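You operate a simulated robot arm through the tools that you are given. There is no shell and no other tool. Be economical: measure what you need, move in short steps, check, and stop when the job is done.

You are at the controls of a simulated two-armed robot. One attempt, no reset.

Task
Screw the cap back on the glass bottle on the far end of the side bench.

Only the result counts: the job must be done as asked and must still hold three seconds after the hand-in. Knocking over, shifting, dropping, spilling or breaking anything else fails it. A push-on lid holds only when it is set on centred and level and pressed home; a screw cap is set on level and turned clockwise until tight.

Robot
Two 7-joint arms with two-finger parallel grippers on one trunk, on a base that drives. Base frame: it is fixed to the floor where the robot stands at the start and does not move with it; the origin is under the middle of the robot, x ahead of it, y to its left, z up; the surface under the hand at the start is at about z = 900. Units: mm, degrees, N and s.
The left shoulder is at the start at [80, 131, 947], the right one opposite. With the tool pointing down near the work surface each hand reaches from about 380 to 840 mm from the robot's upright axis, wherever it stands, measured 20 degrees to its own side. Payload 1.57 kg a hand.
The tool frame of a hand sits at the grasp point between the pads (the TCP): z along the fingers, y along the line on which they close. The tips reach 30 mm beyond it. The gripper opens to 110 mm. The fingers are 24 mm wide and 12 mm thick; the gripper's body (48 by 112 mm) begins 78 mm behind the TCP.
Orientation is told as [roll, pitch, yaw] about the base's x, y, z axes, in that order, counted from this pose: with the fingers straight down and closing along the base's y, the tool's x points along the base's -x, its y along +y and its z along -z.

Tools
- The arms move only by the tool play_rows. It takes "left_rows", "right_rows" or both (then of equal length, played together; a hand with none holds still); each is text: rows parted by semicolons, each of 7 numbers parted by spaces: the turn, a rotation vector about the tool's x, y, z in degrees, then the shift along the tool's x, y, z in mm, then the finger opening in mm, from 0 to 110. In form: rx ry rz dx dy dz fingers; .... A call has 1 to 20 rows; each row shifts and turns the commanded pose from where the row before left it, along the tool's axes as they then stand. A row lasts 0.2 s, in which the tool goes at most 50 mm and 8.6 degrees; a call with a longer step from one row to the next is refused whole, and so is a gripper value outside its range. A pose out of reach is approached as far as the arm can. The call stops where the force on the tool passes 40 N (or 10 N more than at its start, if that is more) or the arm is blocked; 0.2 s more then pass. The fingers move at their own pace (about 108 mm/s each) and stop on an object; they squeeze with about 39 N. The grip force told is the motor's: it shows also when the fingers shut on nothing. Time passes only in rows, and 0.2 s behind the last, so rows that do not move let the fingers close. It gives the time, the measured TCP pose, the force on the tool (base axes), the opening and the grip force at its end, in the units of the frame above (readings bear some noise), with the torque about the TCP (base axes, N m) and any sound that the robot's microphone picked up.
- Cameras (640 x 400 px; columns grow to the right, rows downward): "scene" is now at [-51.3, 25.1, 1434.8]; the picture's right is [0.27, -0.96, 0.00], its down [-0.42, -0.12, -0.90] and it looks along [0.87, 0.24, -0.43] (base axes); focal length 279 px, centre (320, 200). "left" rides on the left gripper at [70, -16, -141] in its tool frame; the picture's right is [0.23, 0.97, 0.00], its down [-0.86, 0.20, -0.48] and it looks along [-0.47, 0.11, 0.88] (tool axes); focal length 222 px, centre (320, 200). "right" rides on the right gripper at [70, 16, -141] in its tool frame; the picture's right is [-0.23, 0.97, 0.00], its down [-0.86, -0.20, -0.48] and it looks along [-0.47, -0.11, 0.88] (tool axes); focal length 222 px, centre (320, 200).
- snapshot(camera): a new picture of that camera. No time passes.
- base_move(legs): drives the robot by 1 to 6 legs, each [ahead, left, turn to the left] in mm, mm and degrees, along the robot's own axes; the way and the turn of a leg run together, so that a leg with both is an arc; at most 1500 mm and 180 degrees a leg. The arms and the cameras ride along, it lands a little off, and it stops where it bumps. It gives what a move gives.
- turn_head(pan, tilt): turns the head with the scene camera to pan (to the left, within 109 degrees either way) and tilt (down, from -29 to 69), counted from straight ahead of the robot. It gives what a move gives.
- probe_pixels(camera, pixels): for up to 12 pixels [column, row] of the newest picture of that camera ("zoom" is the newest enlarged one), the place [x, y, z] in the base frame of the surface seen there, good to about 2 mm. No time passes.
- zoom(camera, box): a new picture of the part [left, top, right, bottom] of that camera's present view, enlarged. No time passes.
- hand_in(): hands the job in; it is judged then, once.

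Work in short steps. Measure before you move; look again where a grasp or a placing could have gone wrong, and mend it. You have 80 turns and 70 pictures in all, those below and enlarged ones among them. Open the grippers and draw the arms clear of the work before you hand the job in, unless the task says otherwise.

The tools are called as name(argument=value, ...) on one line, values as JSON. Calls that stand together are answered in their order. play_rows: Moves the arms, as the interface text tells. Its arguments: {"type":"object","properties":{"left_rows":{"type":"string"},"right_rows":{"type":"string"}},"required":[]} The other tools are called the same way: base_move (legs) drives the base; turn_head (pan, tilt) turns the head that bears the scene camera; snapshot (camera) takes a picture; probe_pixels (camera, pixels) gives the place of the surface under pixels of a picture; zoom (camera, box) takes an enlarged picture of a part of a camera's view; hand_in () hands the job in.

At the start:

```text
clock: 0.0
left_tcp_pos: [514.5, 429.8, 1177.6]
left_orientation: [0.1, 0.0, 0.0]
left_wrist_force: [-0.4, 0.7, -0.3]
left_ft_torque: [0.01, -0.01, 0.01]
left_grip_width: 109.9
left_grip_force: 0.0
right_tcp_pos: [568.2, -30.5, 1264.2]
right_orientation: [0.0, 0.0, 0.1]
right_wrist_force: [-0.2, 0.5, 0.5]
right_ft_torque: [-0.02, 0.02, -0.02]
right_grip_width: 110.1
right_grip_force: 0.0
robot x, y, heading: [-0.8, -0.1, 0.1]
head pan, tilt: [15.6, 25.8]
```

scene: 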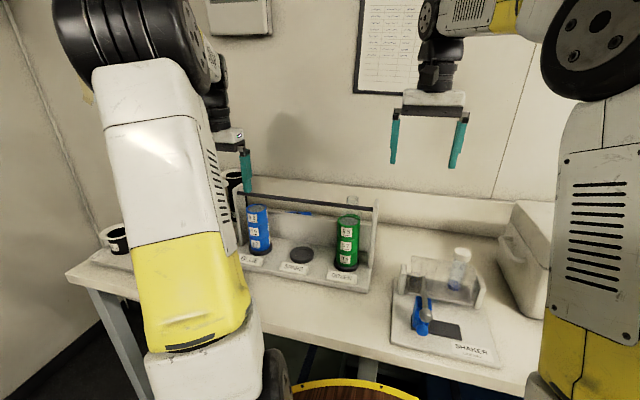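
right: 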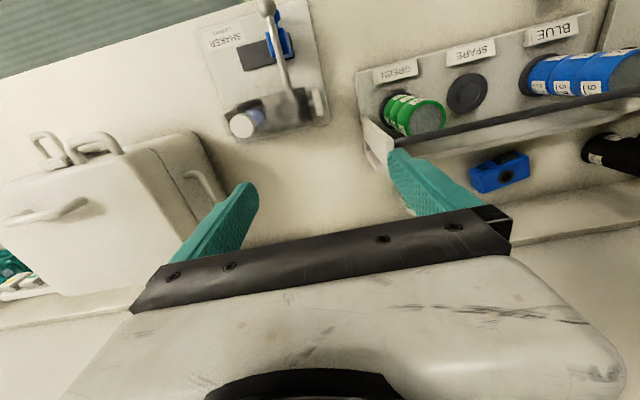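
left: 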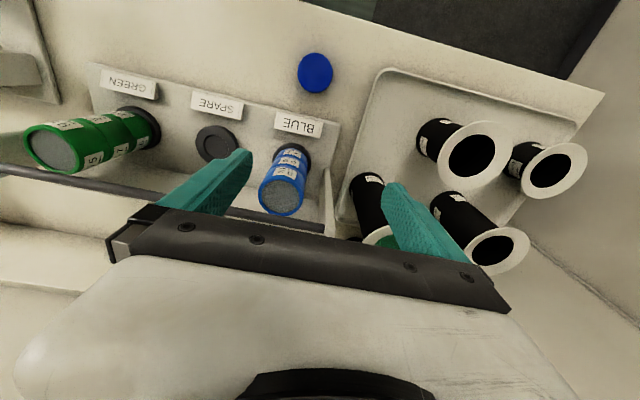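

The pictures show the main bench only; no glass bottle or side bench is seen yet. I turn the head right to look for it.

turn_head(pan=-70, tilt=25)

snapshot(camera="scene")

turn_head(pan=90, tilt=25)

snapshot(camera="scene")

```text
clock: 1.6
left_tcp_pos: [513.5, 428.7, 1175.7]
left_orientation: [0.0, 0.0, 0.0]
left_wrist_force: [-0.1, -0.2, 0.9]
left_ft_torque: [0.01, 0.01, -0.01]
left_grip_width: 110.0
left_grip_force: 0.0
right_tcp_pos: [567.7, -31.9, 1265.6]
right_orientation: [0.0, 0.0, 0.0]
right_wrist_force: [0.1, -0.7, 0.1]
right_ft_torque: [0.0, 0.02, 0.0]
right_grip_width: 110.2
right_grip_force: 0.0
robot x, y, heading: [1.2, -2.4, 0.2]
head pan, tilt: [-70.0, 25.0]
```

```text
66 pictures are left
```

scene: 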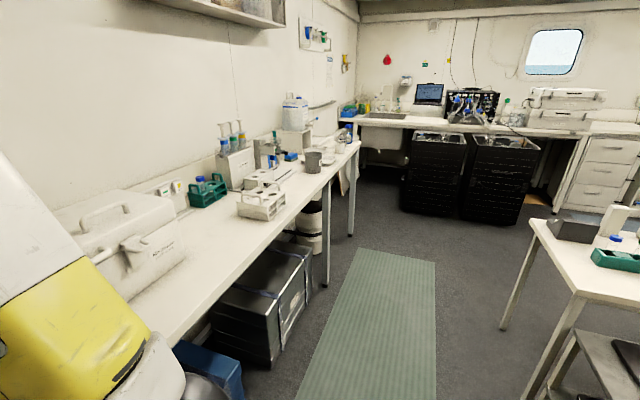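

```text
clock: 4.1
left_tcp_pos: [513.6, 429.9, 1176.8]
left_orientation: [-0.1, 0.0, -0.1]
left_wrist_force: [-0.4, 0.2, 0.5]
left_ft_torque: [0.02, 0.0, -0.01]
left_grip_width: 109.7
left_grip_force: 0.1
right_tcp_pos: [568.3, -31.3, 1264.3]
right_orientation: [0.0, 0.0, 0.1]
right_wrist_force: [0.9, 0.3, 0.2]
right_ft_torque: [-0.03, 0.01, -0.03]
right_grip_width: 109.9
right_grip_force: 0.1
robot x, y, heading: [-0.2, -3.4, 0.1]
head pan, tilt: [90.0, 25.0]
```

```text
65 pictures are left
```

scene: 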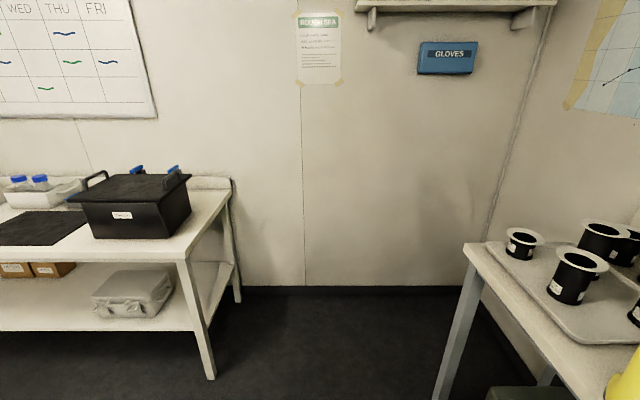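

Several benches: a table at left behind and one at right behind. I look further both ways.

turn_head(pan=109, tilt=25)

snapshot(camera="scene")

turn_head(pan=-109, tilt=25)

snapshot(camera="scene")

```text
clock: 4.9
left_tcp_pos: [514.3, 431.1, 1175.0]
left_orientation: [0.0, 0.0, 0.1]
left_wrist_force: [-1.5, 1.1, -0.7]
left_ft_torque: [-0.01, -0.03, -0.01]
left_grip_width: 110.1
left_grip_force: 0.0
right_tcp_pos: [568.8, -32.3, 1263.9]
right_orientation: [0.1, -0.1, 0.0]
right_wrist_force: [0.7, -0.2, -0.3]
right_ft_torque: [0.03, -0.02, 0.03]
right_grip_width: 109.9
right_grip_force: 0.2
robot x, y, heading: [0.9, 1.6, -0.3]
head pan, tilt: [108.9, 25.0]
```

```text
64 pictures are left
```

scene: 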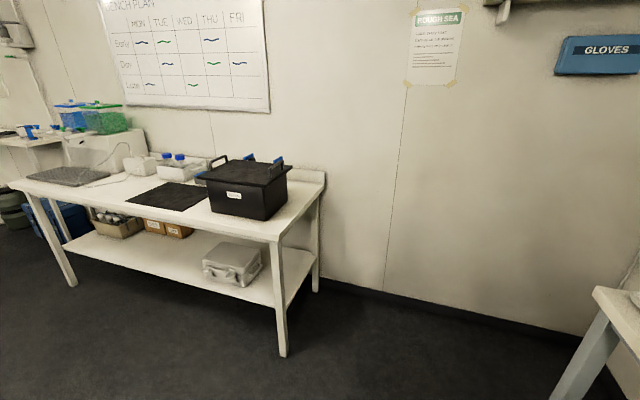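

```text
clock: 8.0
left_tcp_pos: [513.7, 430.2, 1176.2]
left_orientation: [0.1, 0.0, 0.0]
left_wrist_force: [0.1, 0.1, -0.1]
left_ft_torque: [0.0, 0.02, -0.01]
left_grip_width: 110.2
left_grip_force: 0.1
right_tcp_pos: [568.9, -32.1, 1265.0]
right_orientation: [0.0, 0.0, 0.0]
right_wrist_force: [0.6, 0.1, 0.0]
right_ft_torque: [-0.02, 0.04, 0.0]
right_grip_width: 110.2
right_grip_force: 0.1
robot x, y, heading: [2.0, 3.5, 0.2]
head pan, tilt: [-108.9, 25.0]
```

```text
63 pictures are left
```

scene: 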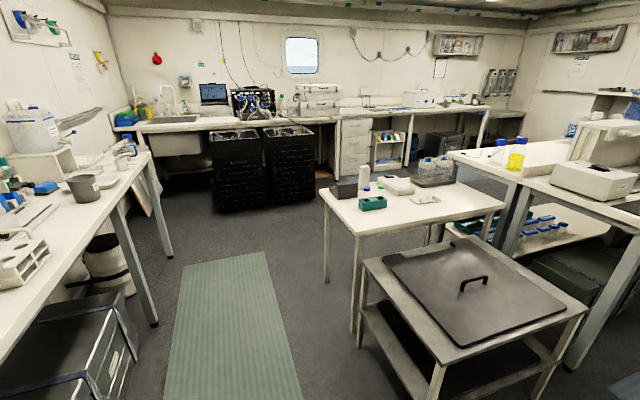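

Candidates: a bottle at (125,145) on the main bench's far right end, one at (517,155), and the left table's bottles. I zoom on these.

zoom(camera="scene", box=[0, 80, 180, 220])

zoom(camera="scene", box=[310, 90, 640, 250])

probe_pixels(camera="scene", pixels=[[130, 150], [517, 155], [372, 205], [460, 270], [600, 175], [200, 120]])

```text
2.86 times, centred on (90, 150) of scene
```

zoom: 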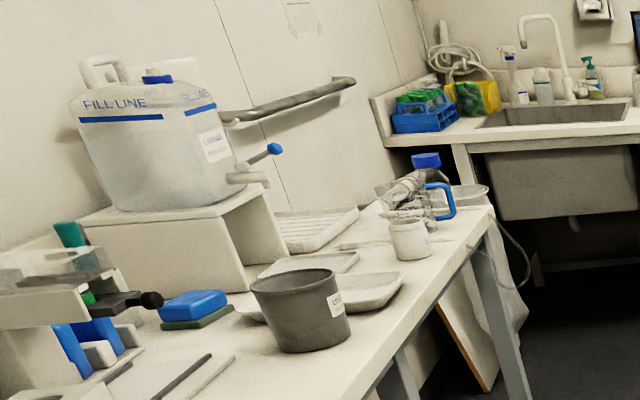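

```text
1.94 times, centred on (475, 170) of scene
```

zoom: 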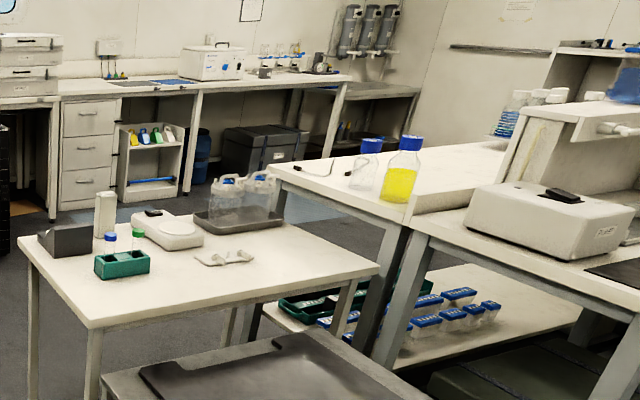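

```text
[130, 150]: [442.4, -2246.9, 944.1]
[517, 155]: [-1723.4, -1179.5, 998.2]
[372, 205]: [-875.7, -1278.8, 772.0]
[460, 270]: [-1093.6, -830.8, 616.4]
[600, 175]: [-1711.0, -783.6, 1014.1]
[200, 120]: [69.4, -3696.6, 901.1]
```

The far right table and rear bench need closer study. I check the left/rear-left table with a zoom as well.

turn_head(pan=109, tilt=15)

zoom(camera="scene", box=[0, 80, 340, 290])

probe_pixels(camera="zoom", pixels=[[340, 210], [450, 250], [100, 250], [540, 330], [250, 280]])

```text
clock: 11.1
left_tcp_pos: [513.8, 430.1, 1176.6]
left_orientation: [0.0, 0.0, 0.0]
left_wrist_force: [-0.4, 0.2, 0.8]
left_ft_torque: [-0.02, 0.01, -0.06]
left_grip_width: 109.9
left_grip_force: 0.0
right_tcp_pos: [568.1, -31.6, 1264.9]
right_orientation: [0.0, -0.1, 0.0]
right_wrist_force: [0.0, 0.0, 0.8]
right_ft_torque: [0.01, 0.01, 0.0]
right_grip_width: 110.0
right_grip_force: 0.0
robot x, y, heading: [-1.1, 1.4, 0.0]
head pan, tilt: [108.9, 15.0]
```

```text
1.88 times, centred on (170, 185) of scene
```

zoom: 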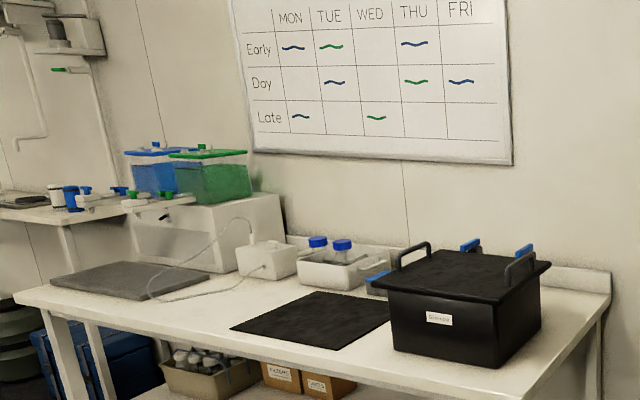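

```text
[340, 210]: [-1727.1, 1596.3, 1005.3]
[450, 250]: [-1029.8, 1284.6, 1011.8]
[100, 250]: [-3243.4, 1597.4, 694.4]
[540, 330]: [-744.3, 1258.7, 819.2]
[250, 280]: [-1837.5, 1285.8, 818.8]
```

No open bottle seen yet. I back off from the bench and turn round to view the rest of the room.

base_move(legs=[[-350, 0, 0], [0, 0, -90]])

turn_head(pan=-90, tilt=25)

snapshot(camera="scene")

turn_head(pan=0, tilt=25)

snapshot(camera="scene")

```text
clock: 17.2
left_tcp_pos: [80.6, -515.3, 1176.3]
left_orientation: [-0.1, 0.0, -89.9]
left_wrist_force: [-0.4, -0.5, -0.5]
left_ft_torque: [0.03, -0.01, -0.01]
left_grip_width: 110.0
left_grip_force: 0.1
right_tcp_pos: [-382.5, -567.7, 1264.7]
right_orientation: [0.0, 0.0, -90.0]
right_wrist_force: [0.3, 0.9, -0.1]
right_ft_torque: [-0.02, -0.04, -0.05]
right_grip_width: 110.3
right_grip_force: 0.1
robot x, y, heading: [-348.5, 1.9, -90.0]
head pan, tilt: [108.9, 15.0]
```

```text
clock: 20.1
left_tcp_pos: [81.0, -514.2, 1176.5]
left_orientation: [0.0, -0.1, -89.9]
left_wrist_force: [0.8, -0.8, 0.1]
left_ft_torque: [0.02, -0.01, 0.03]
left_grip_width: 110.1
left_grip_force: 0.0
right_tcp_pos: [-382.7, -567.8, 1264.6]
right_orientation: [0.1, 0.0, -90.1]
right_wrist_force: [-0.8, -0.1, 0.1]
right_ft_torque: [0.01, 0.0, -0.01]
right_grip_width: 109.8
right_grip_force: 0.1
robot x, y, heading: [-347.1, 0.5, -89.7]
head pan, tilt: [-90.0, 25.0]
```

```text
59 pictures are left
```

scene: 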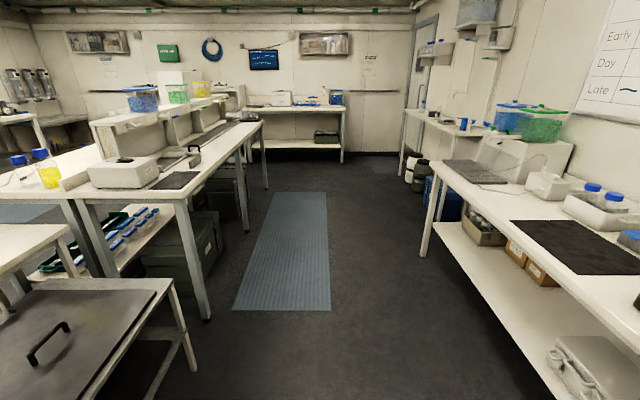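

```text
clock: 21.8
left_tcp_pos: [80.2, -514.6, 1176.7]
left_orientation: [-0.1, 0.0, -90.0]
left_wrist_force: [-0.4, -0.1, 0.0]
left_ft_torque: [-0.02, -0.04, 0.01]
left_grip_width: 110.0
left_grip_force: 0.1
right_tcp_pos: [-381.7, -567.0, 1264.6]
right_orientation: [0.0, 0.0, -90.0]
right_wrist_force: [-0.8, -0.2, -1.0]
right_ft_torque: [-0.01, -0.03, 0.02]
right_grip_width: 110.0
right_grip_force: 0.0
robot x, y, heading: [-348.9, -0.1, -89.9]
head pan, tilt: [0.0, 25.0]
```

```text
58 pictures are left
```

scene: 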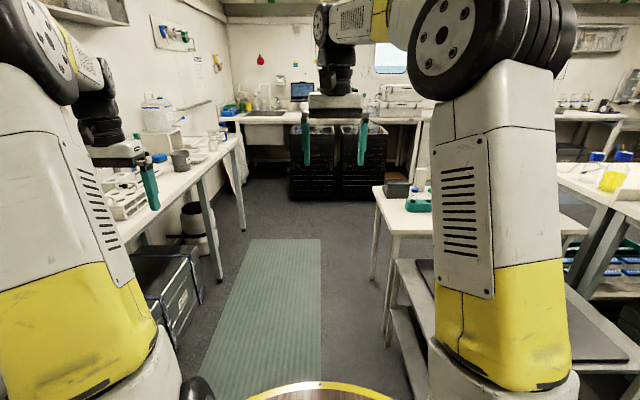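

I examine both bench ends with zooms and probe the clearances before driving along the lane.

zoom(camera="scene", box=[140, 80, 260, 190])

zoom(camera="scene", box=[560, 100, 640, 220])

probe_pixels(camera="scene", pixels=[[378, 190], [398, 262], [230, 140], [185, 275], [120, 235], [412, 395]])

```text
3.64 times, centred on (200, 135) of scene
```

zoom: 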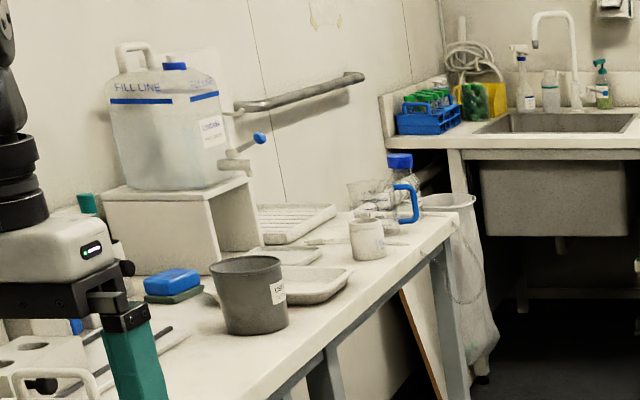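

```text
3.33 times, centred on (600, 160) of scene
```

zoom: 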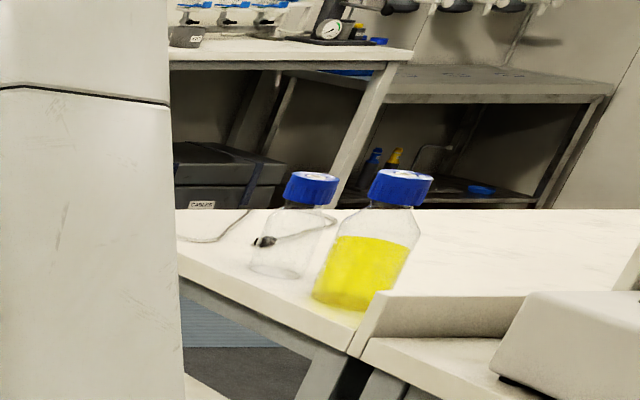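

```text
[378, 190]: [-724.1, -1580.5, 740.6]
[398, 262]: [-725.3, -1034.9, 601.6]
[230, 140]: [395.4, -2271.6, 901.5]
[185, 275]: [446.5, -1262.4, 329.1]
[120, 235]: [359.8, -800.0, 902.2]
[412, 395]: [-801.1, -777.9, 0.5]
```

The yellow bottle and its neighbour are capped; I look at the left-hand benches (rear) from here with zoom.

turn_head(pan=-105, tilt=20)

zoom(camera="scene", box=[220, 70, 420, 195])

zoom(camera="scene", box=[380, 90, 640, 260])

```text
clock: 23.6
left_tcp_pos: [80.2, -514.4, 1176.7]
left_orientation: [0.0, 0.0, -90.1]
left_wrist_force: [0.7, 0.0, 0.1]
left_ft_torque: [0.0, -0.01, -0.01]
left_grip_width: 109.8
left_grip_force: 0.1
right_tcp_pos: [-382.7, -567.8, 1264.0]
right_orientation: [0.0, 0.0, -90.0]
right_wrist_force: [0.0, -0.3, 0.6]
right_ft_torque: [-0.03, 0.0, 0.02]
right_grip_width: 110.1
right_grip_force: 0.2
robot x, y, heading: [-350.8, -0.1, -89.9]
head pan, tilt: [-105.0, 20.0]
```

```text
3.20 times, centred on (320, 132) of scene
```

zoom: 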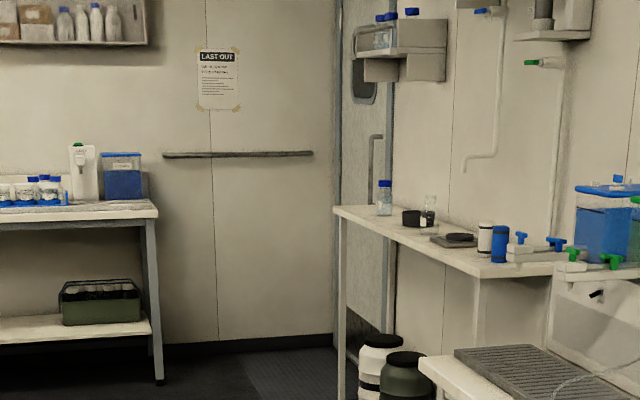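

```text
2.35 times, centred on (510, 175) of scene
```

zoom: 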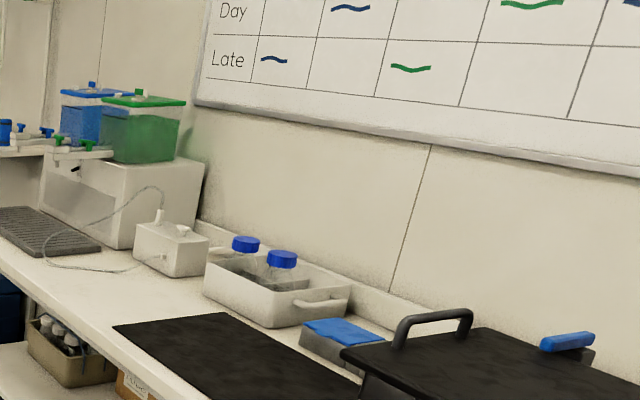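

At the rear-left end bench there is an open clear bottle near (430,210) of the first zoom, by a black cup. I turn toward it and look, probing for driving clearance.

base_move(legs=[[0, 0, -90]])

turn_head(pan=0, tilt=20)

snapshot(camera="scene")

probe_pixels(camera="scene", pixels=[[160, 200], [200, 170], [245, 150], [290, 130], [380, 130], [410, 190], [440, 210], [360, 190], [390, 105]])

```text
clock: 27.9
left_tcp_pos: [-869.1, -422.4, 1177.2]
left_orientation: [0.0, 0.0, 179.2]
left_wrist_force: [0.1, -1.1, -0.5]
left_ft_torque: [0.02, 0.04, 0.0]
left_grip_width: 110.2
left_grip_force: 0.0
right_tcp_pos: [-917.7, 39.3, 1264.9]
right_orientation: [0.0, 0.0, 179.2]
right_wrist_force: [-0.1, 0.1, -0.5]
right_ft_torque: [-0.02, 0.04, 0.0]
right_grip_width: 110.2
right_grip_force: 0.2
robot x, y, heading: [-351.8, 0.3, 179.2]
head pan, tilt: [-105.0, 20.0]
```

```text
clock: 29.7
left_tcp_pos: [-869.4, -422.7, 1175.8]
left_orientation: [-0.1, 0.1, 179.3]
left_wrist_force: [0.1, -1.0, -0.8]
left_ft_torque: [0.01, 0.02, 0.02]
left_grip_width: 110.2
left_grip_force: 0.0
right_tcp_pos: [-916.4, 40.7, 1265.2]
right_orientation: [0.0, 0.0, 179.2]
right_wrist_force: [-0.7, 0.7, 0.1]
right_ft_torque: [0.01, 0.0, -0.04]
right_grip_width: 110.3
right_grip_force: 0.1
robot x, y, heading: [-350.0, -3.2, 179.2]
head pan, tilt: [0.0, 20.0]
```

```text
53 pictures are left
```

scene: 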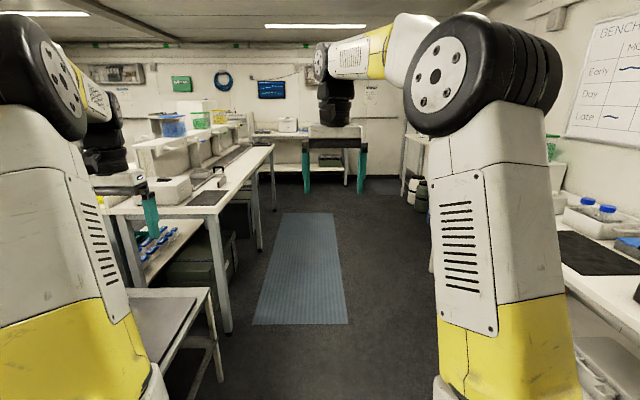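

```text
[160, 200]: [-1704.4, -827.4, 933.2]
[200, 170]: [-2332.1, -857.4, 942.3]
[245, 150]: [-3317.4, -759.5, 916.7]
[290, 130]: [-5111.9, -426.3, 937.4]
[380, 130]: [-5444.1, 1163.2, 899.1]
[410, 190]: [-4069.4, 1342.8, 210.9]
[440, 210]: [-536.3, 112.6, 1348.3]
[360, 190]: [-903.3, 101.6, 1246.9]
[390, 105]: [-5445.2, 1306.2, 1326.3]
```

The lane is clear between y≈-560 and y≈950. I drive down its middle toward the rear-left bench.

base_move(legs=[[300, -200, 0], [1500, 0, 0], [700, 0, 0]])

turn_head(pan=-35, tilt=20)

snapshot(camera="scene")

```text
clock: 42.5
left_tcp_pos: [-3365.4, -187.8, 1176.6]
left_orientation: [0.0, 0.2, 179.3]
left_wrist_force: [-0.8, -0.2, 0.9]
left_ft_torque: [0.0, 0.0, 0.01]
left_grip_width: 110.1
left_grip_force: 0.0
right_tcp_pos: [-3414.3, 274.6, 1264.8]
right_orientation: [0.1, 0.0, 179.2]
right_wrist_force: [1.0, -0.3, -0.4]
right_ft_torque: [-0.03, -0.01, 0.01]
right_grip_width: 110.1
right_grip_force: 0.0
robot x, y, heading: [-2842.5, 233.3, 179.3]
head pan, tilt: [0.0, 20.0]
```

```text
clock: 43.5
left_tcp_pos: [-3366.6, -188.3, 1176.5]
left_orientation: [0.0, 0.1, 179.3]
left_wrist_force: [0.9, -0.2, 0.0]
left_ft_torque: [-0.01, 0.02, 0.04]
left_grip_width: 109.7
left_grip_force: 0.1
right_tcp_pos: [-3414.7, 274.7, 1264.2]
right_orientation: [-0.1, 0.0, 179.3]
right_wrist_force: [-0.1, -0.7, 0.5]
right_ft_torque: [0.01, 0.01, 0.0]
right_grip_width: 109.8
right_grip_force: 0.1
robot x, y, heading: [-2847.6, 235.6, 179.0]
head pan, tilt: [-35.0, 20.0]
```

```text
52 pictures are left
```

scene: 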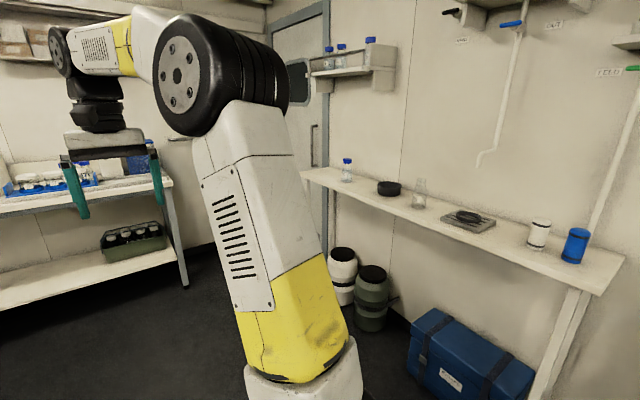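

The rear-left bench carries a clear open bottle at (419,195), a black object at (388,188), a capped bottle at (347,170). I zoom in.

zoom(camera="scene", box=[300, 130, 500, 255])

zoom(camera="scene", box=[420, 170, 640, 300])

probe_pixels(camera="scene", pixels=[[347, 170], [388, 188], [419, 198], [468, 217], [539, 235], [575, 245], [310, 175], [590, 290]])

```text
3.20 times, centred on (400, 192) of scene
```

zoom: 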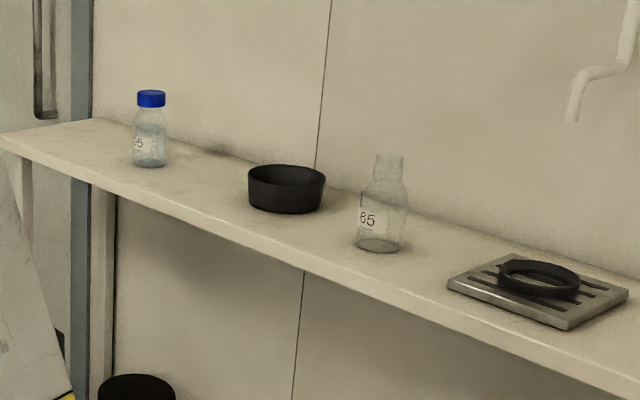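

```text
2.91 times, centred on (530, 235) of scene
```

zoom: 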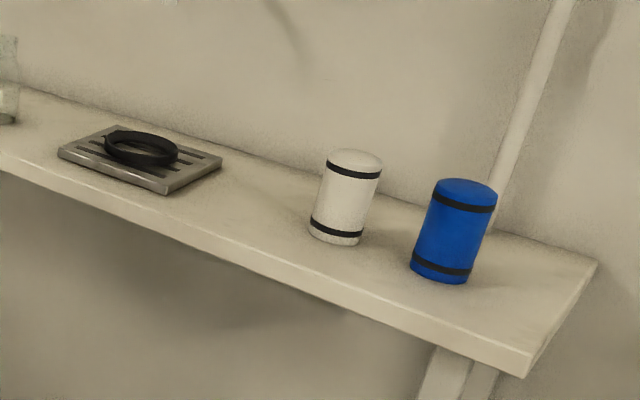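

```text
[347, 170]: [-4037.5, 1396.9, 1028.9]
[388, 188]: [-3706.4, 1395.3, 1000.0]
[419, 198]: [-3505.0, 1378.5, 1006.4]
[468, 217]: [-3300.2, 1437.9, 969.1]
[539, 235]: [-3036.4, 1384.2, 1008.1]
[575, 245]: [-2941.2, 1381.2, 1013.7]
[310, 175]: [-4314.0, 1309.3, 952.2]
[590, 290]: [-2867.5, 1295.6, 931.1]
```

Open bottle "65" at (-3505,1378), capped one at (-4037,1397). I zoom on the capped one, and view the far bench at left.

zoom(camera="scene", box=[330, 145, 410, 200])

turn_head(pan=10, tilt=20)

snapshot(camera="scene")

turn_head(pan=80, tilt=20)

snapshot(camera="scene")

```text
7.27 times, centred on (370, 172) of scene
```

zoom: 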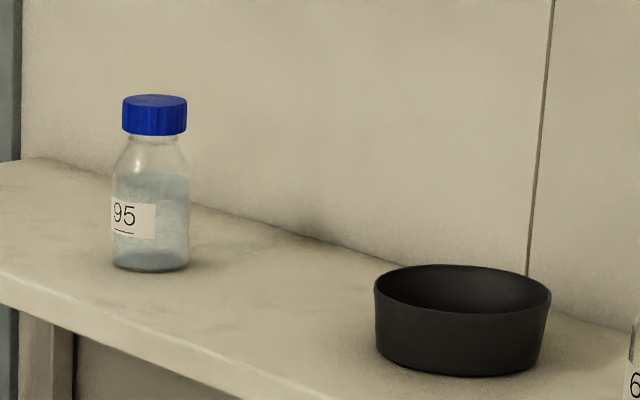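

```text
clock: 44.6
left_tcp_pos: [-3365.7, -188.1, 1176.4]
left_orientation: [0.0, 0.0, 179.4]
left_wrist_force: [0.4, 0.9, 0.8]
left_ft_torque: [0.0, -0.02, -0.01]
left_grip_width: 110.3
left_grip_force: 0.1
right_tcp_pos: [-3414.3, 274.5, 1266.1]
right_orientation: [0.0, 0.1, 179.3]
right_wrist_force: [-0.1, 0.7, -0.4]
right_ft_torque: [-0.02, -0.03, 0.02]
right_grip_width: 109.9
right_grip_force: 0.1
robot x, y, heading: [-2845.3, 233.9, 179.3]
head pan, tilt: [10.0, 20.0]
```

```text
48 pictures are left
```

scene: 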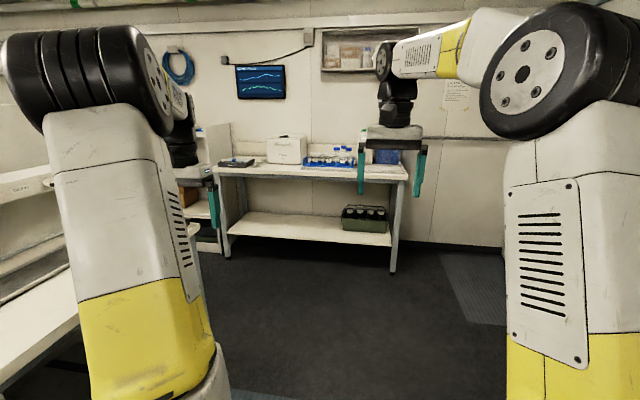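

```text
clock: 46.0
left_tcp_pos: [-3366.3, -187.8, 1175.7]
left_orientation: [0.0, -0.1, 179.3]
left_wrist_force: [-0.7, -0.3, -0.1]
left_ft_torque: [0.02, 0.03, -0.02]
left_grip_width: 109.9
left_grip_force: 0.0
right_tcp_pos: [-3413.5, 273.9, 1263.4]
right_orientation: [0.0, 0.0, 179.3]
right_wrist_force: [0.0, -0.5, 0.4]
right_ft_torque: [0.02, 0.01, -0.01]
right_grip_width: 110.0
right_grip_force: 0.0
robot x, y, heading: [-2849.4, 232.4, 179.3]
head pan, tilt: [80.0, 20.0]
```

```text
47 pictures are left
```

scene: 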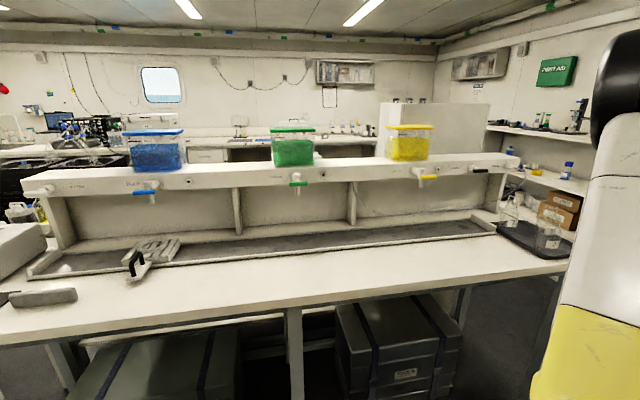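

Still no loose cap seen. I go stand facing the bench with bottle 65 and look from up close for the cap.

base_move(legs=[[700, 0, 0], [0, 0, -90], [150, 0, 0]])

turn_head(pan=0, tilt=25)

snapshot(camera="scene")

snapshot(camera="left")

snapshot(camera="right")

```text
clock: 54.7
left_tcp_pos: [-3960.5, 921.9, 1176.1]
left_orientation: [0.0, 0.0, 88.5]
left_wrist_force: [-0.7, -1.0, -0.7]
left_ft_torque: [0.0, 0.05, 0.01]
left_grip_width: 109.8
left_grip_force: 0.1
right_tcp_pos: [-3497.7, 964.4, 1265.0]
right_orientation: [0.0, 0.0, 88.5]
right_wrist_force: [0.7, 0.2, 0.7]
right_ft_torque: [0.05, 0.03, -0.01]
right_grip_width: 110.0
right_grip_force: 0.0
robot x, y, heading: [-3547.6, 395.9, 88.9]
head pan, tilt: [80.0, 20.0]
```

```text
clock: 56.2
left_tcp_pos: [-3961.4, 922.1, 1176.6]
left_orientation: [-0.1, -0.1, 88.5]
left_wrist_force: [0.9, 0.3, -0.2]
left_ft_torque: [0.01, 0.0, 0.0]
left_grip_width: 110.3
left_grip_force: 0.0
right_tcp_pos: [-3498.6, 963.8, 1265.0]
right_orientation: [0.0, 0.0, 88.4]
right_wrist_force: [0.3, 0.2, 0.5]
right_ft_torque: [-0.02, 0.0, 0.0]
right_grip_width: 110.0
right_grip_force: 0.0
robot x, y, heading: [-3541.9, 393.4, 88.3]
head pan, tilt: [0.0, 25.0]
```

```text
46 pictures are left
```

scene: 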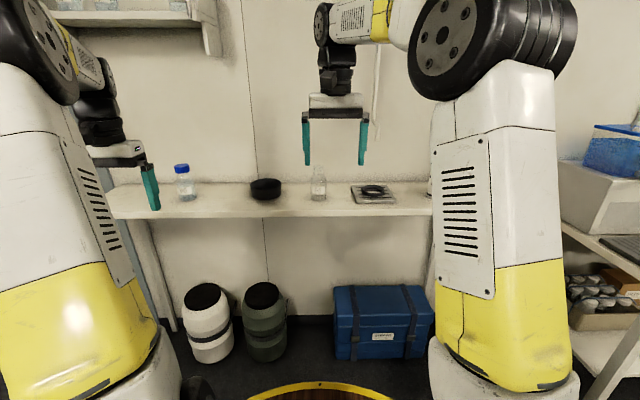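

```text
45 pictures are left
```

left: 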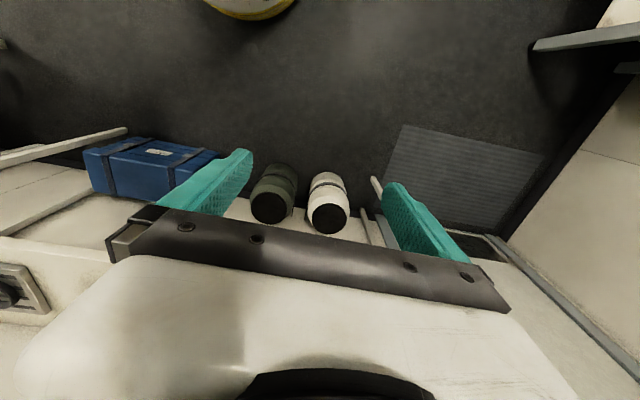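

```text
44 pictures are left
```

right: 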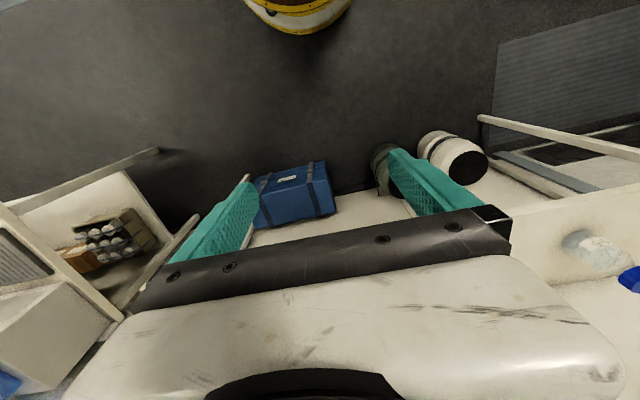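

I zoom into the bench stretch to look for a loose cap near bottle 65.

zoom(camera="scene", box=[160, 145, 440, 225])

turn_head(pan=105, tilt=15)

snapshot(camera="scene")

```text
2.29 times, centred on (300, 185) of scene
```

zoom: 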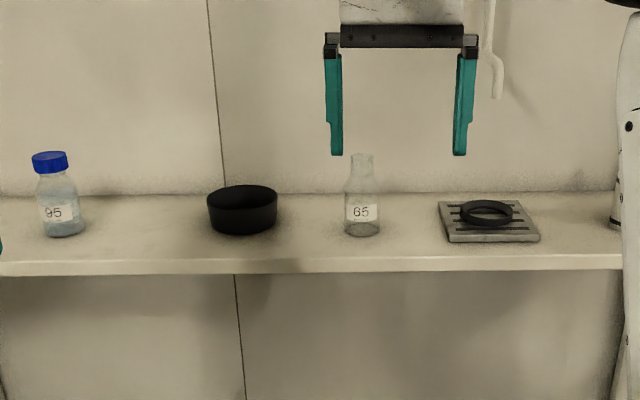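

```text
clock: 58.0
left_tcp_pos: [-3961.7, 922.5, 1176.8]
left_orientation: [-0.1, 0.0, 88.4]
left_wrist_force: [-0.3, -0.4, 0.8]
left_ft_torque: [0.02, 0.02, -0.04]
left_grip_width: 109.8
left_grip_force: 0.0
right_tcp_pos: [-3497.3, 964.1, 1265.2]
right_orientation: [0.0, 0.0, 88.5]
right_wrist_force: [-0.5, 0.3, 0.3]
right_ft_torque: [0.0, 0.0, 0.0]
right_grip_width: 110.0
right_grip_force: 0.0
robot x, y, heading: [-3544.3, 397.6, 88.5]
head pan, tilt: [105.0, 15.0]
```

```text
42 pictures are left
```

scene: 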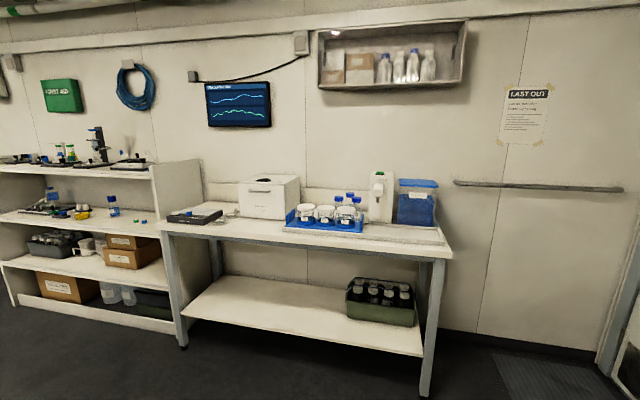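

The far wall bench holds a blue rack; a shelf at left has loose items. I zoom on both.

zoom(camera="scene", box=[0, 120, 230, 260])

zoom(camera="scene", box=[220, 150, 450, 260])

```text
2.78 times, centred on (115, 190) of scene
```

zoom: 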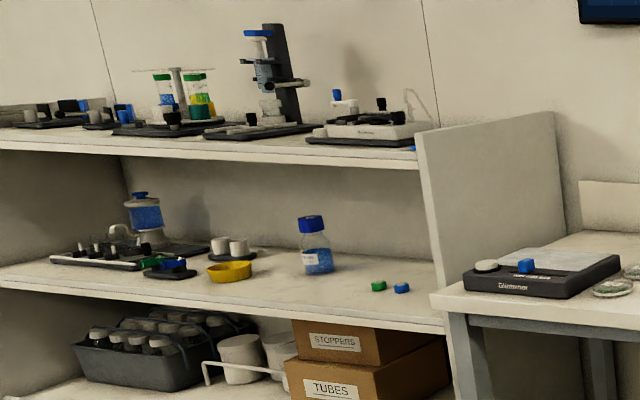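

```text
2.78 times, centred on (335, 205) of scene
```

zoom: 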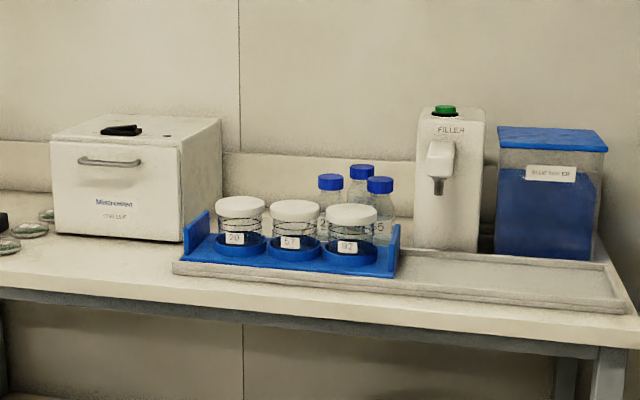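

Nothing matching there. I move to the aisle past the island's end and look toward -y.

base_move(legs=[[-150, 0, 0], [0, 0, 90], [300, 0, 0]])

turn_head(pan=85, tilt=15)

snapshot(camera="scene")

```text
clock: 64.8
left_tcp_pos: [-4382.5, -145.8, 1176.6]
left_orientation: [0.0, 0.0, 177.4]
left_wrist_force: [-0.8, -0.7, 0.4]
left_ft_torque: [-0.04, 0.01, 0.02]
left_grip_width: 109.9
left_grip_force: 0.0
right_tcp_pos: [-4415.6, 318.3, 1265.8]
right_orientation: [-0.1, 0.0, 177.4]
right_wrist_force: [-0.1, -0.3, -0.3]
right_ft_torque: [-0.01, 0.0, -0.01]
right_grip_width: 110.3
right_grip_force: 0.0
robot x, y, heading: [-3848.6, 263.2, 177.4]
head pan, tilt: [105.0, 15.0]
```

```text
clock: 65.7
left_tcp_pos: [-4383.5, -145.1, 1175.9]
left_orientation: [0.0, 0.1, 177.4]
left_wrist_force: [-1.2, -0.3, -0.3]
left_ft_torque: [-0.05, -0.03, -0.01]
left_grip_width: 109.8
left_grip_force: 0.1
right_tcp_pos: [-4415.4, 318.6, 1263.9]
right_orientation: [0.0, 0.1, 177.4]
right_wrist_force: [-0.3, -0.1, -0.3]
right_ft_torque: [0.01, 0.01, -0.01]
right_grip_width: 109.9
right_grip_force: 0.0
robot x, y, heading: [-3852.4, 261.3, 177.5]
head pan, tilt: [85.0, 15.0]
```

```text
39 pictures are left
```

scene: 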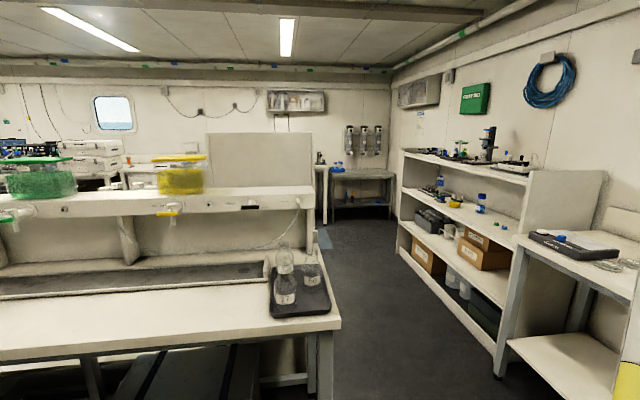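

The island's end has a dark tray with clear bottles at (295,280). I zoom there and on the corner table.

zoom(camera="scene", box=[240, 215, 360, 335])

zoom(camera="scene", box=[310, 120, 410, 230])

probe_pixels(camera="scene", pixels=[[340, 318], [285, 300], [365, 175], [330, 230], [490, 340]])

```text
3.33 times, centred on (300, 275) of scene
```

zoom: 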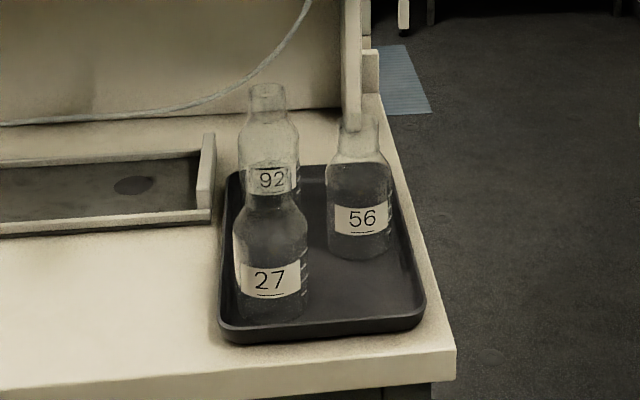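

```text
3.64 times, centred on (360, 175) of scene
```

zoom: 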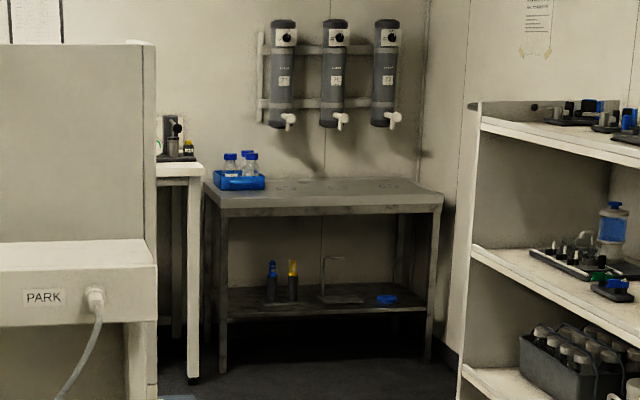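

```text
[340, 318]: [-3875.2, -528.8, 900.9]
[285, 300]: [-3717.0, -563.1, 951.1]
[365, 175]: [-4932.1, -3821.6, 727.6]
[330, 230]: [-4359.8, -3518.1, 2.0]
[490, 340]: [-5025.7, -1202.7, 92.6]
```

None there has a cap at hand. I drive back and down the other lane to inspect the main bench's far end, the small table and the counter.

base_move(legs=[[0, 0, 2.5], [-1500, 0, 0], [-1500, 0, 0], [-650, 100, 0], [0, 0, 90], [1200, 0, 0]])

turn_head(pan=20, tilt=25)

snapshot(camera="scene")

turn_head(pan=-60, tilt=25)

snapshot(camera="scene")

```text
clock: 93.3
left_tcp_pos: [257.1, -1501.7, 1176.2]
left_orientation: [0.0, -0.1, -89.2]
left_wrist_force: [-0.3, -0.7, 0.8]
left_ft_torque: [0.0, 0.0, -0.05]
left_grip_width: 110.0
left_grip_force: 0.2
right_tcp_pos: [-204.6, -1562.8, 1265.5]
right_orientation: [0.0, -0.1, -89.2]
right_wrist_force: [-0.6, 0.4, -0.1]
right_ft_torque: [0.0, 0.01, 0.02]
right_grip_width: 109.9
right_grip_force: 0.1
robot x, y, heading: [-180.7, -991.2, -89.4]
head pan, tilt: [85.0, 15.0]
```

```text
clock: 94.6
left_tcp_pos: [255.8, -1502.5, 1176.4]
left_orientation: [0.0, 0.0, -89.2]
left_wrist_force: [0.2, -0.4, 0.3]
left_ft_torque: [-0.01, -0.03, -0.02]
left_grip_width: 110.0
left_grip_force: 0.1
right_tcp_pos: [-204.9, -1563.5, 1264.0]
right_orientation: [0.0, -0.1, -89.2]
right_wrist_force: [-0.4, -0.2, 0.6]
right_ft_torque: [-0.02, -0.01, -0.01]
right_grip_width: 109.8
right_grip_force: 0.1
robot x, y, heading: [-184.5, -995.4, -89.0]
head pan, tilt: [20.0, 25.0]
```

```text
36 pictures are left
```

scene: 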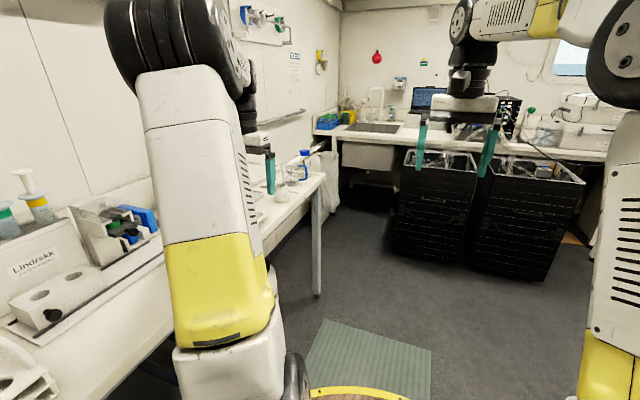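

```text
clock: 96.2
left_tcp_pos: [255.4, -1501.3, 1176.4]
left_orientation: [0.0, 0.0, -89.2]
left_wrist_force: [0.4, -0.7, 0.1]
left_ft_torque: [-0.01, -0.01, -0.02]
left_grip_width: 109.9
left_grip_force: 0.1
right_tcp_pos: [-205.0, -1561.5, 1265.0]
right_orientation: [0.0, 0.0, -89.2]
right_wrist_force: [-0.3, 0.0, -0.4]
right_ft_torque: [0.01, 0.01, -0.01]
right_grip_width: 110.0
right_grip_force: 0.1
robot x, y, heading: [-183.4, -994.7, -89.4]
head pan, tilt: [-60.0, 25.0]
```

```text
35 pictures are left
```

scene: 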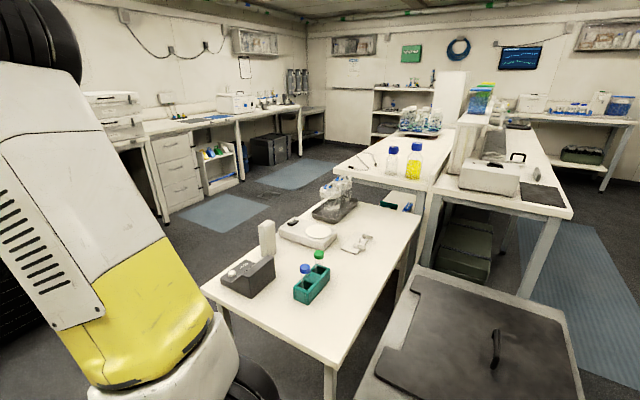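

The small table's far end has a tray of bottles at (335,205) and the island end has bottles at (405,165). I zoom on these and on the counter.

zoom(camera="scene", box=[220, 120, 460, 300])

zoom(camera="scene", box=[140, 80, 340, 190])

turn_head(pan=25, tilt=20)

zoom(camera="scene", box=[200, 110, 360, 210])

```text
2.22 times, centred on (340, 210) of scene
```

zoom: 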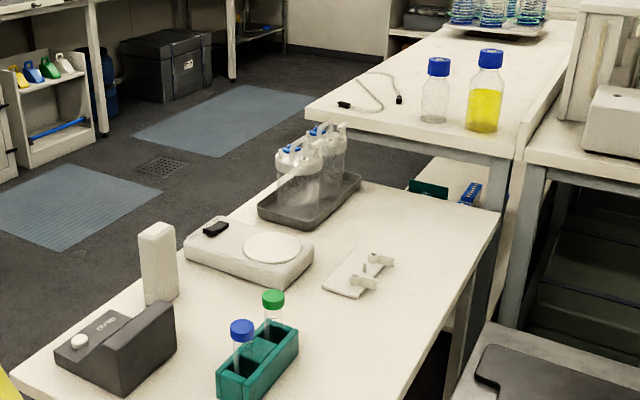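

```text
3.20 times, centred on (240, 135) of scene
```

zoom: 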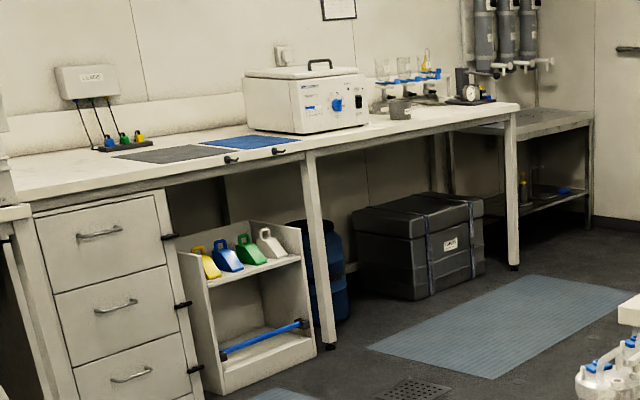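

```text
clock: 97.7
left_tcp_pos: [255.7, -1501.5, 1175.5]
left_orientation: [0.1, -0.1, -89.2]
left_wrist_force: [-0.3, -0.4, -0.5]
left_ft_torque: [0.03, -0.03, -0.02]
left_grip_width: 109.8
left_grip_force: 0.1
right_tcp_pos: [-206.2, -1563.8, 1265.2]
right_orientation: [0.0, 0.0, -89.2]
right_wrist_force: [0.0, -0.8, -0.5]
right_ft_torque: [0.02, 0.01, -0.03]
right_grip_width: 110.1
right_grip_force: 0.1
robot x, y, heading: [-183.1, -994.1, -89.0]
head pan, tilt: [25.0, 20.0]
```

```text
4.00 times, centred on (280, 160) of scene
```

zoom: 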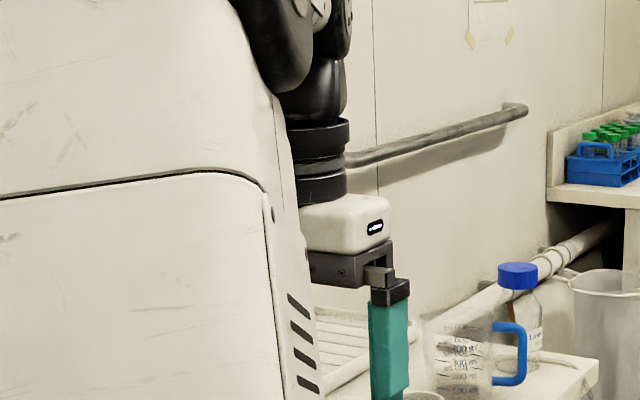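

The main bench's far end shows a capped bottle beside a beaker, partly hidden by my arm. I turn to face it for a full view.

base_move(legs=[[500, -150, 0], [0, 0, 50]])

turn_head(pan=-5, tilt=28)

snapshot(camera="scene")

```text
clock: 103.0
left_tcp_pos: [346.5, -1476.6, 1176.7]
left_orientation: [0.0, 0.0, -38.6]
left_wrist_force: [0.0, -1.0, -0.3]
left_ft_torque: [-0.01, 0.0, 0.01]
left_grip_width: 110.1
left_grip_force: 0.0
right_tcp_pos: [100.7, -1872.4, 1264.6]
right_orientation: [0.0, 0.1, -38.6]
right_wrist_force: [-0.2, -0.2, 0.4]
right_ft_torque: [0.02, 0.04, 0.01]
right_grip_width: 110.0
right_grip_force: 0.0
robot x, y, heading: [-320.5, -1493.6, -38.5]
head pan, tilt: [25.0, 20.0]
```

```text
clock: 104.0
left_tcp_pos: [347.2, -1476.8, 1176.5]
left_orientation: [0.0, 0.0, -38.6]
left_wrist_force: [0.0, -0.1, 0.9]
left_ft_torque: [-0.02, -0.03, 0.03]
left_grip_width: 110.2
left_grip_force: 0.0
right_tcp_pos: [101.0, -1872.5, 1265.7]
right_orientation: [0.0, 0.0, -38.6]
right_wrist_force: [0.5, -0.7, 1.6]
right_ft_torque: [0.03, 0.01, 0.02]
right_grip_width: 110.1
right_grip_force: 0.1
robot x, y, heading: [-322.1, -1491.7, -38.6]
head pan, tilt: [-5.0, 28.0]
```

```text
31 pictures are left
```

scene: 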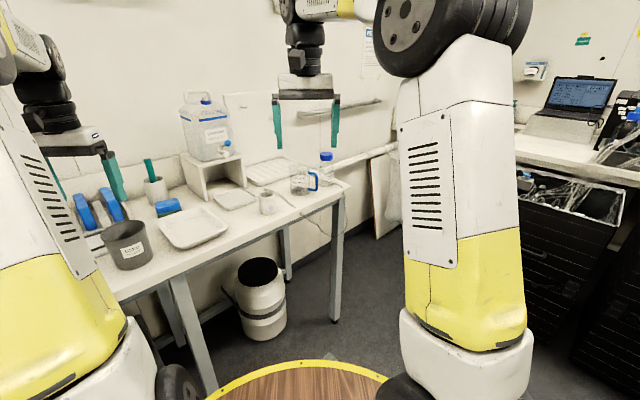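

That one is capped too. I look along the sink counter to the right.

turn_head(pan=-62, tilt=15)

snapshot(camera="scene")

zoom(camera="scene", box=[130, 120, 400, 250])

```text
clock: 105.2
left_tcp_pos: [346.8, -1477.6, 1176.7]
left_orientation: [0.0, -0.1, -38.7]
left_wrist_force: [-1.3, 0.1, -0.4]
left_ft_torque: [-0.02, 0.01, -0.01]
left_grip_width: 110.3
left_grip_force: 0.0
right_tcp_pos: [101.0, -1872.3, 1265.4]
right_orientation: [0.0, 0.0, -38.6]
right_wrist_force: [-0.1, -0.3, -0.1]
right_ft_torque: [0.01, 0.01, 0.04]
right_grip_width: 109.7
right_grip_force: 0.0
robot x, y, heading: [-322.1, -1491.0, -38.8]
head pan, tilt: [-62.0, 15.0]
```

```text
30 pictures are left
```

scene: 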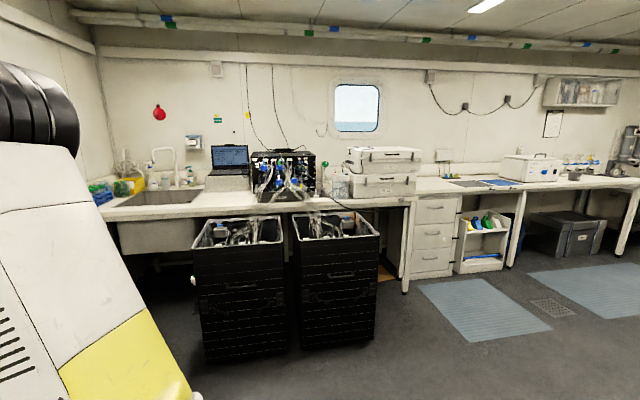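

```text
2.37 times, centred on (265, 185) of scene
```

zoom: 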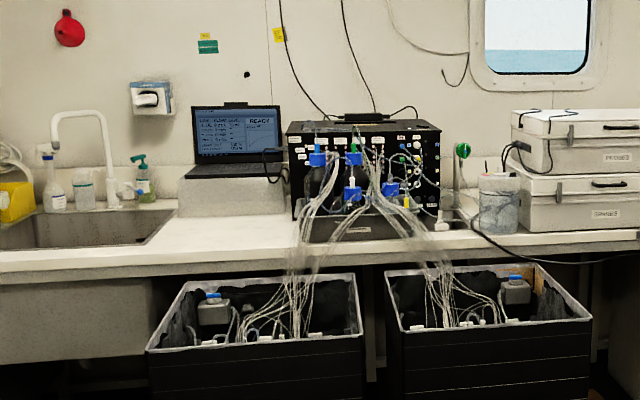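

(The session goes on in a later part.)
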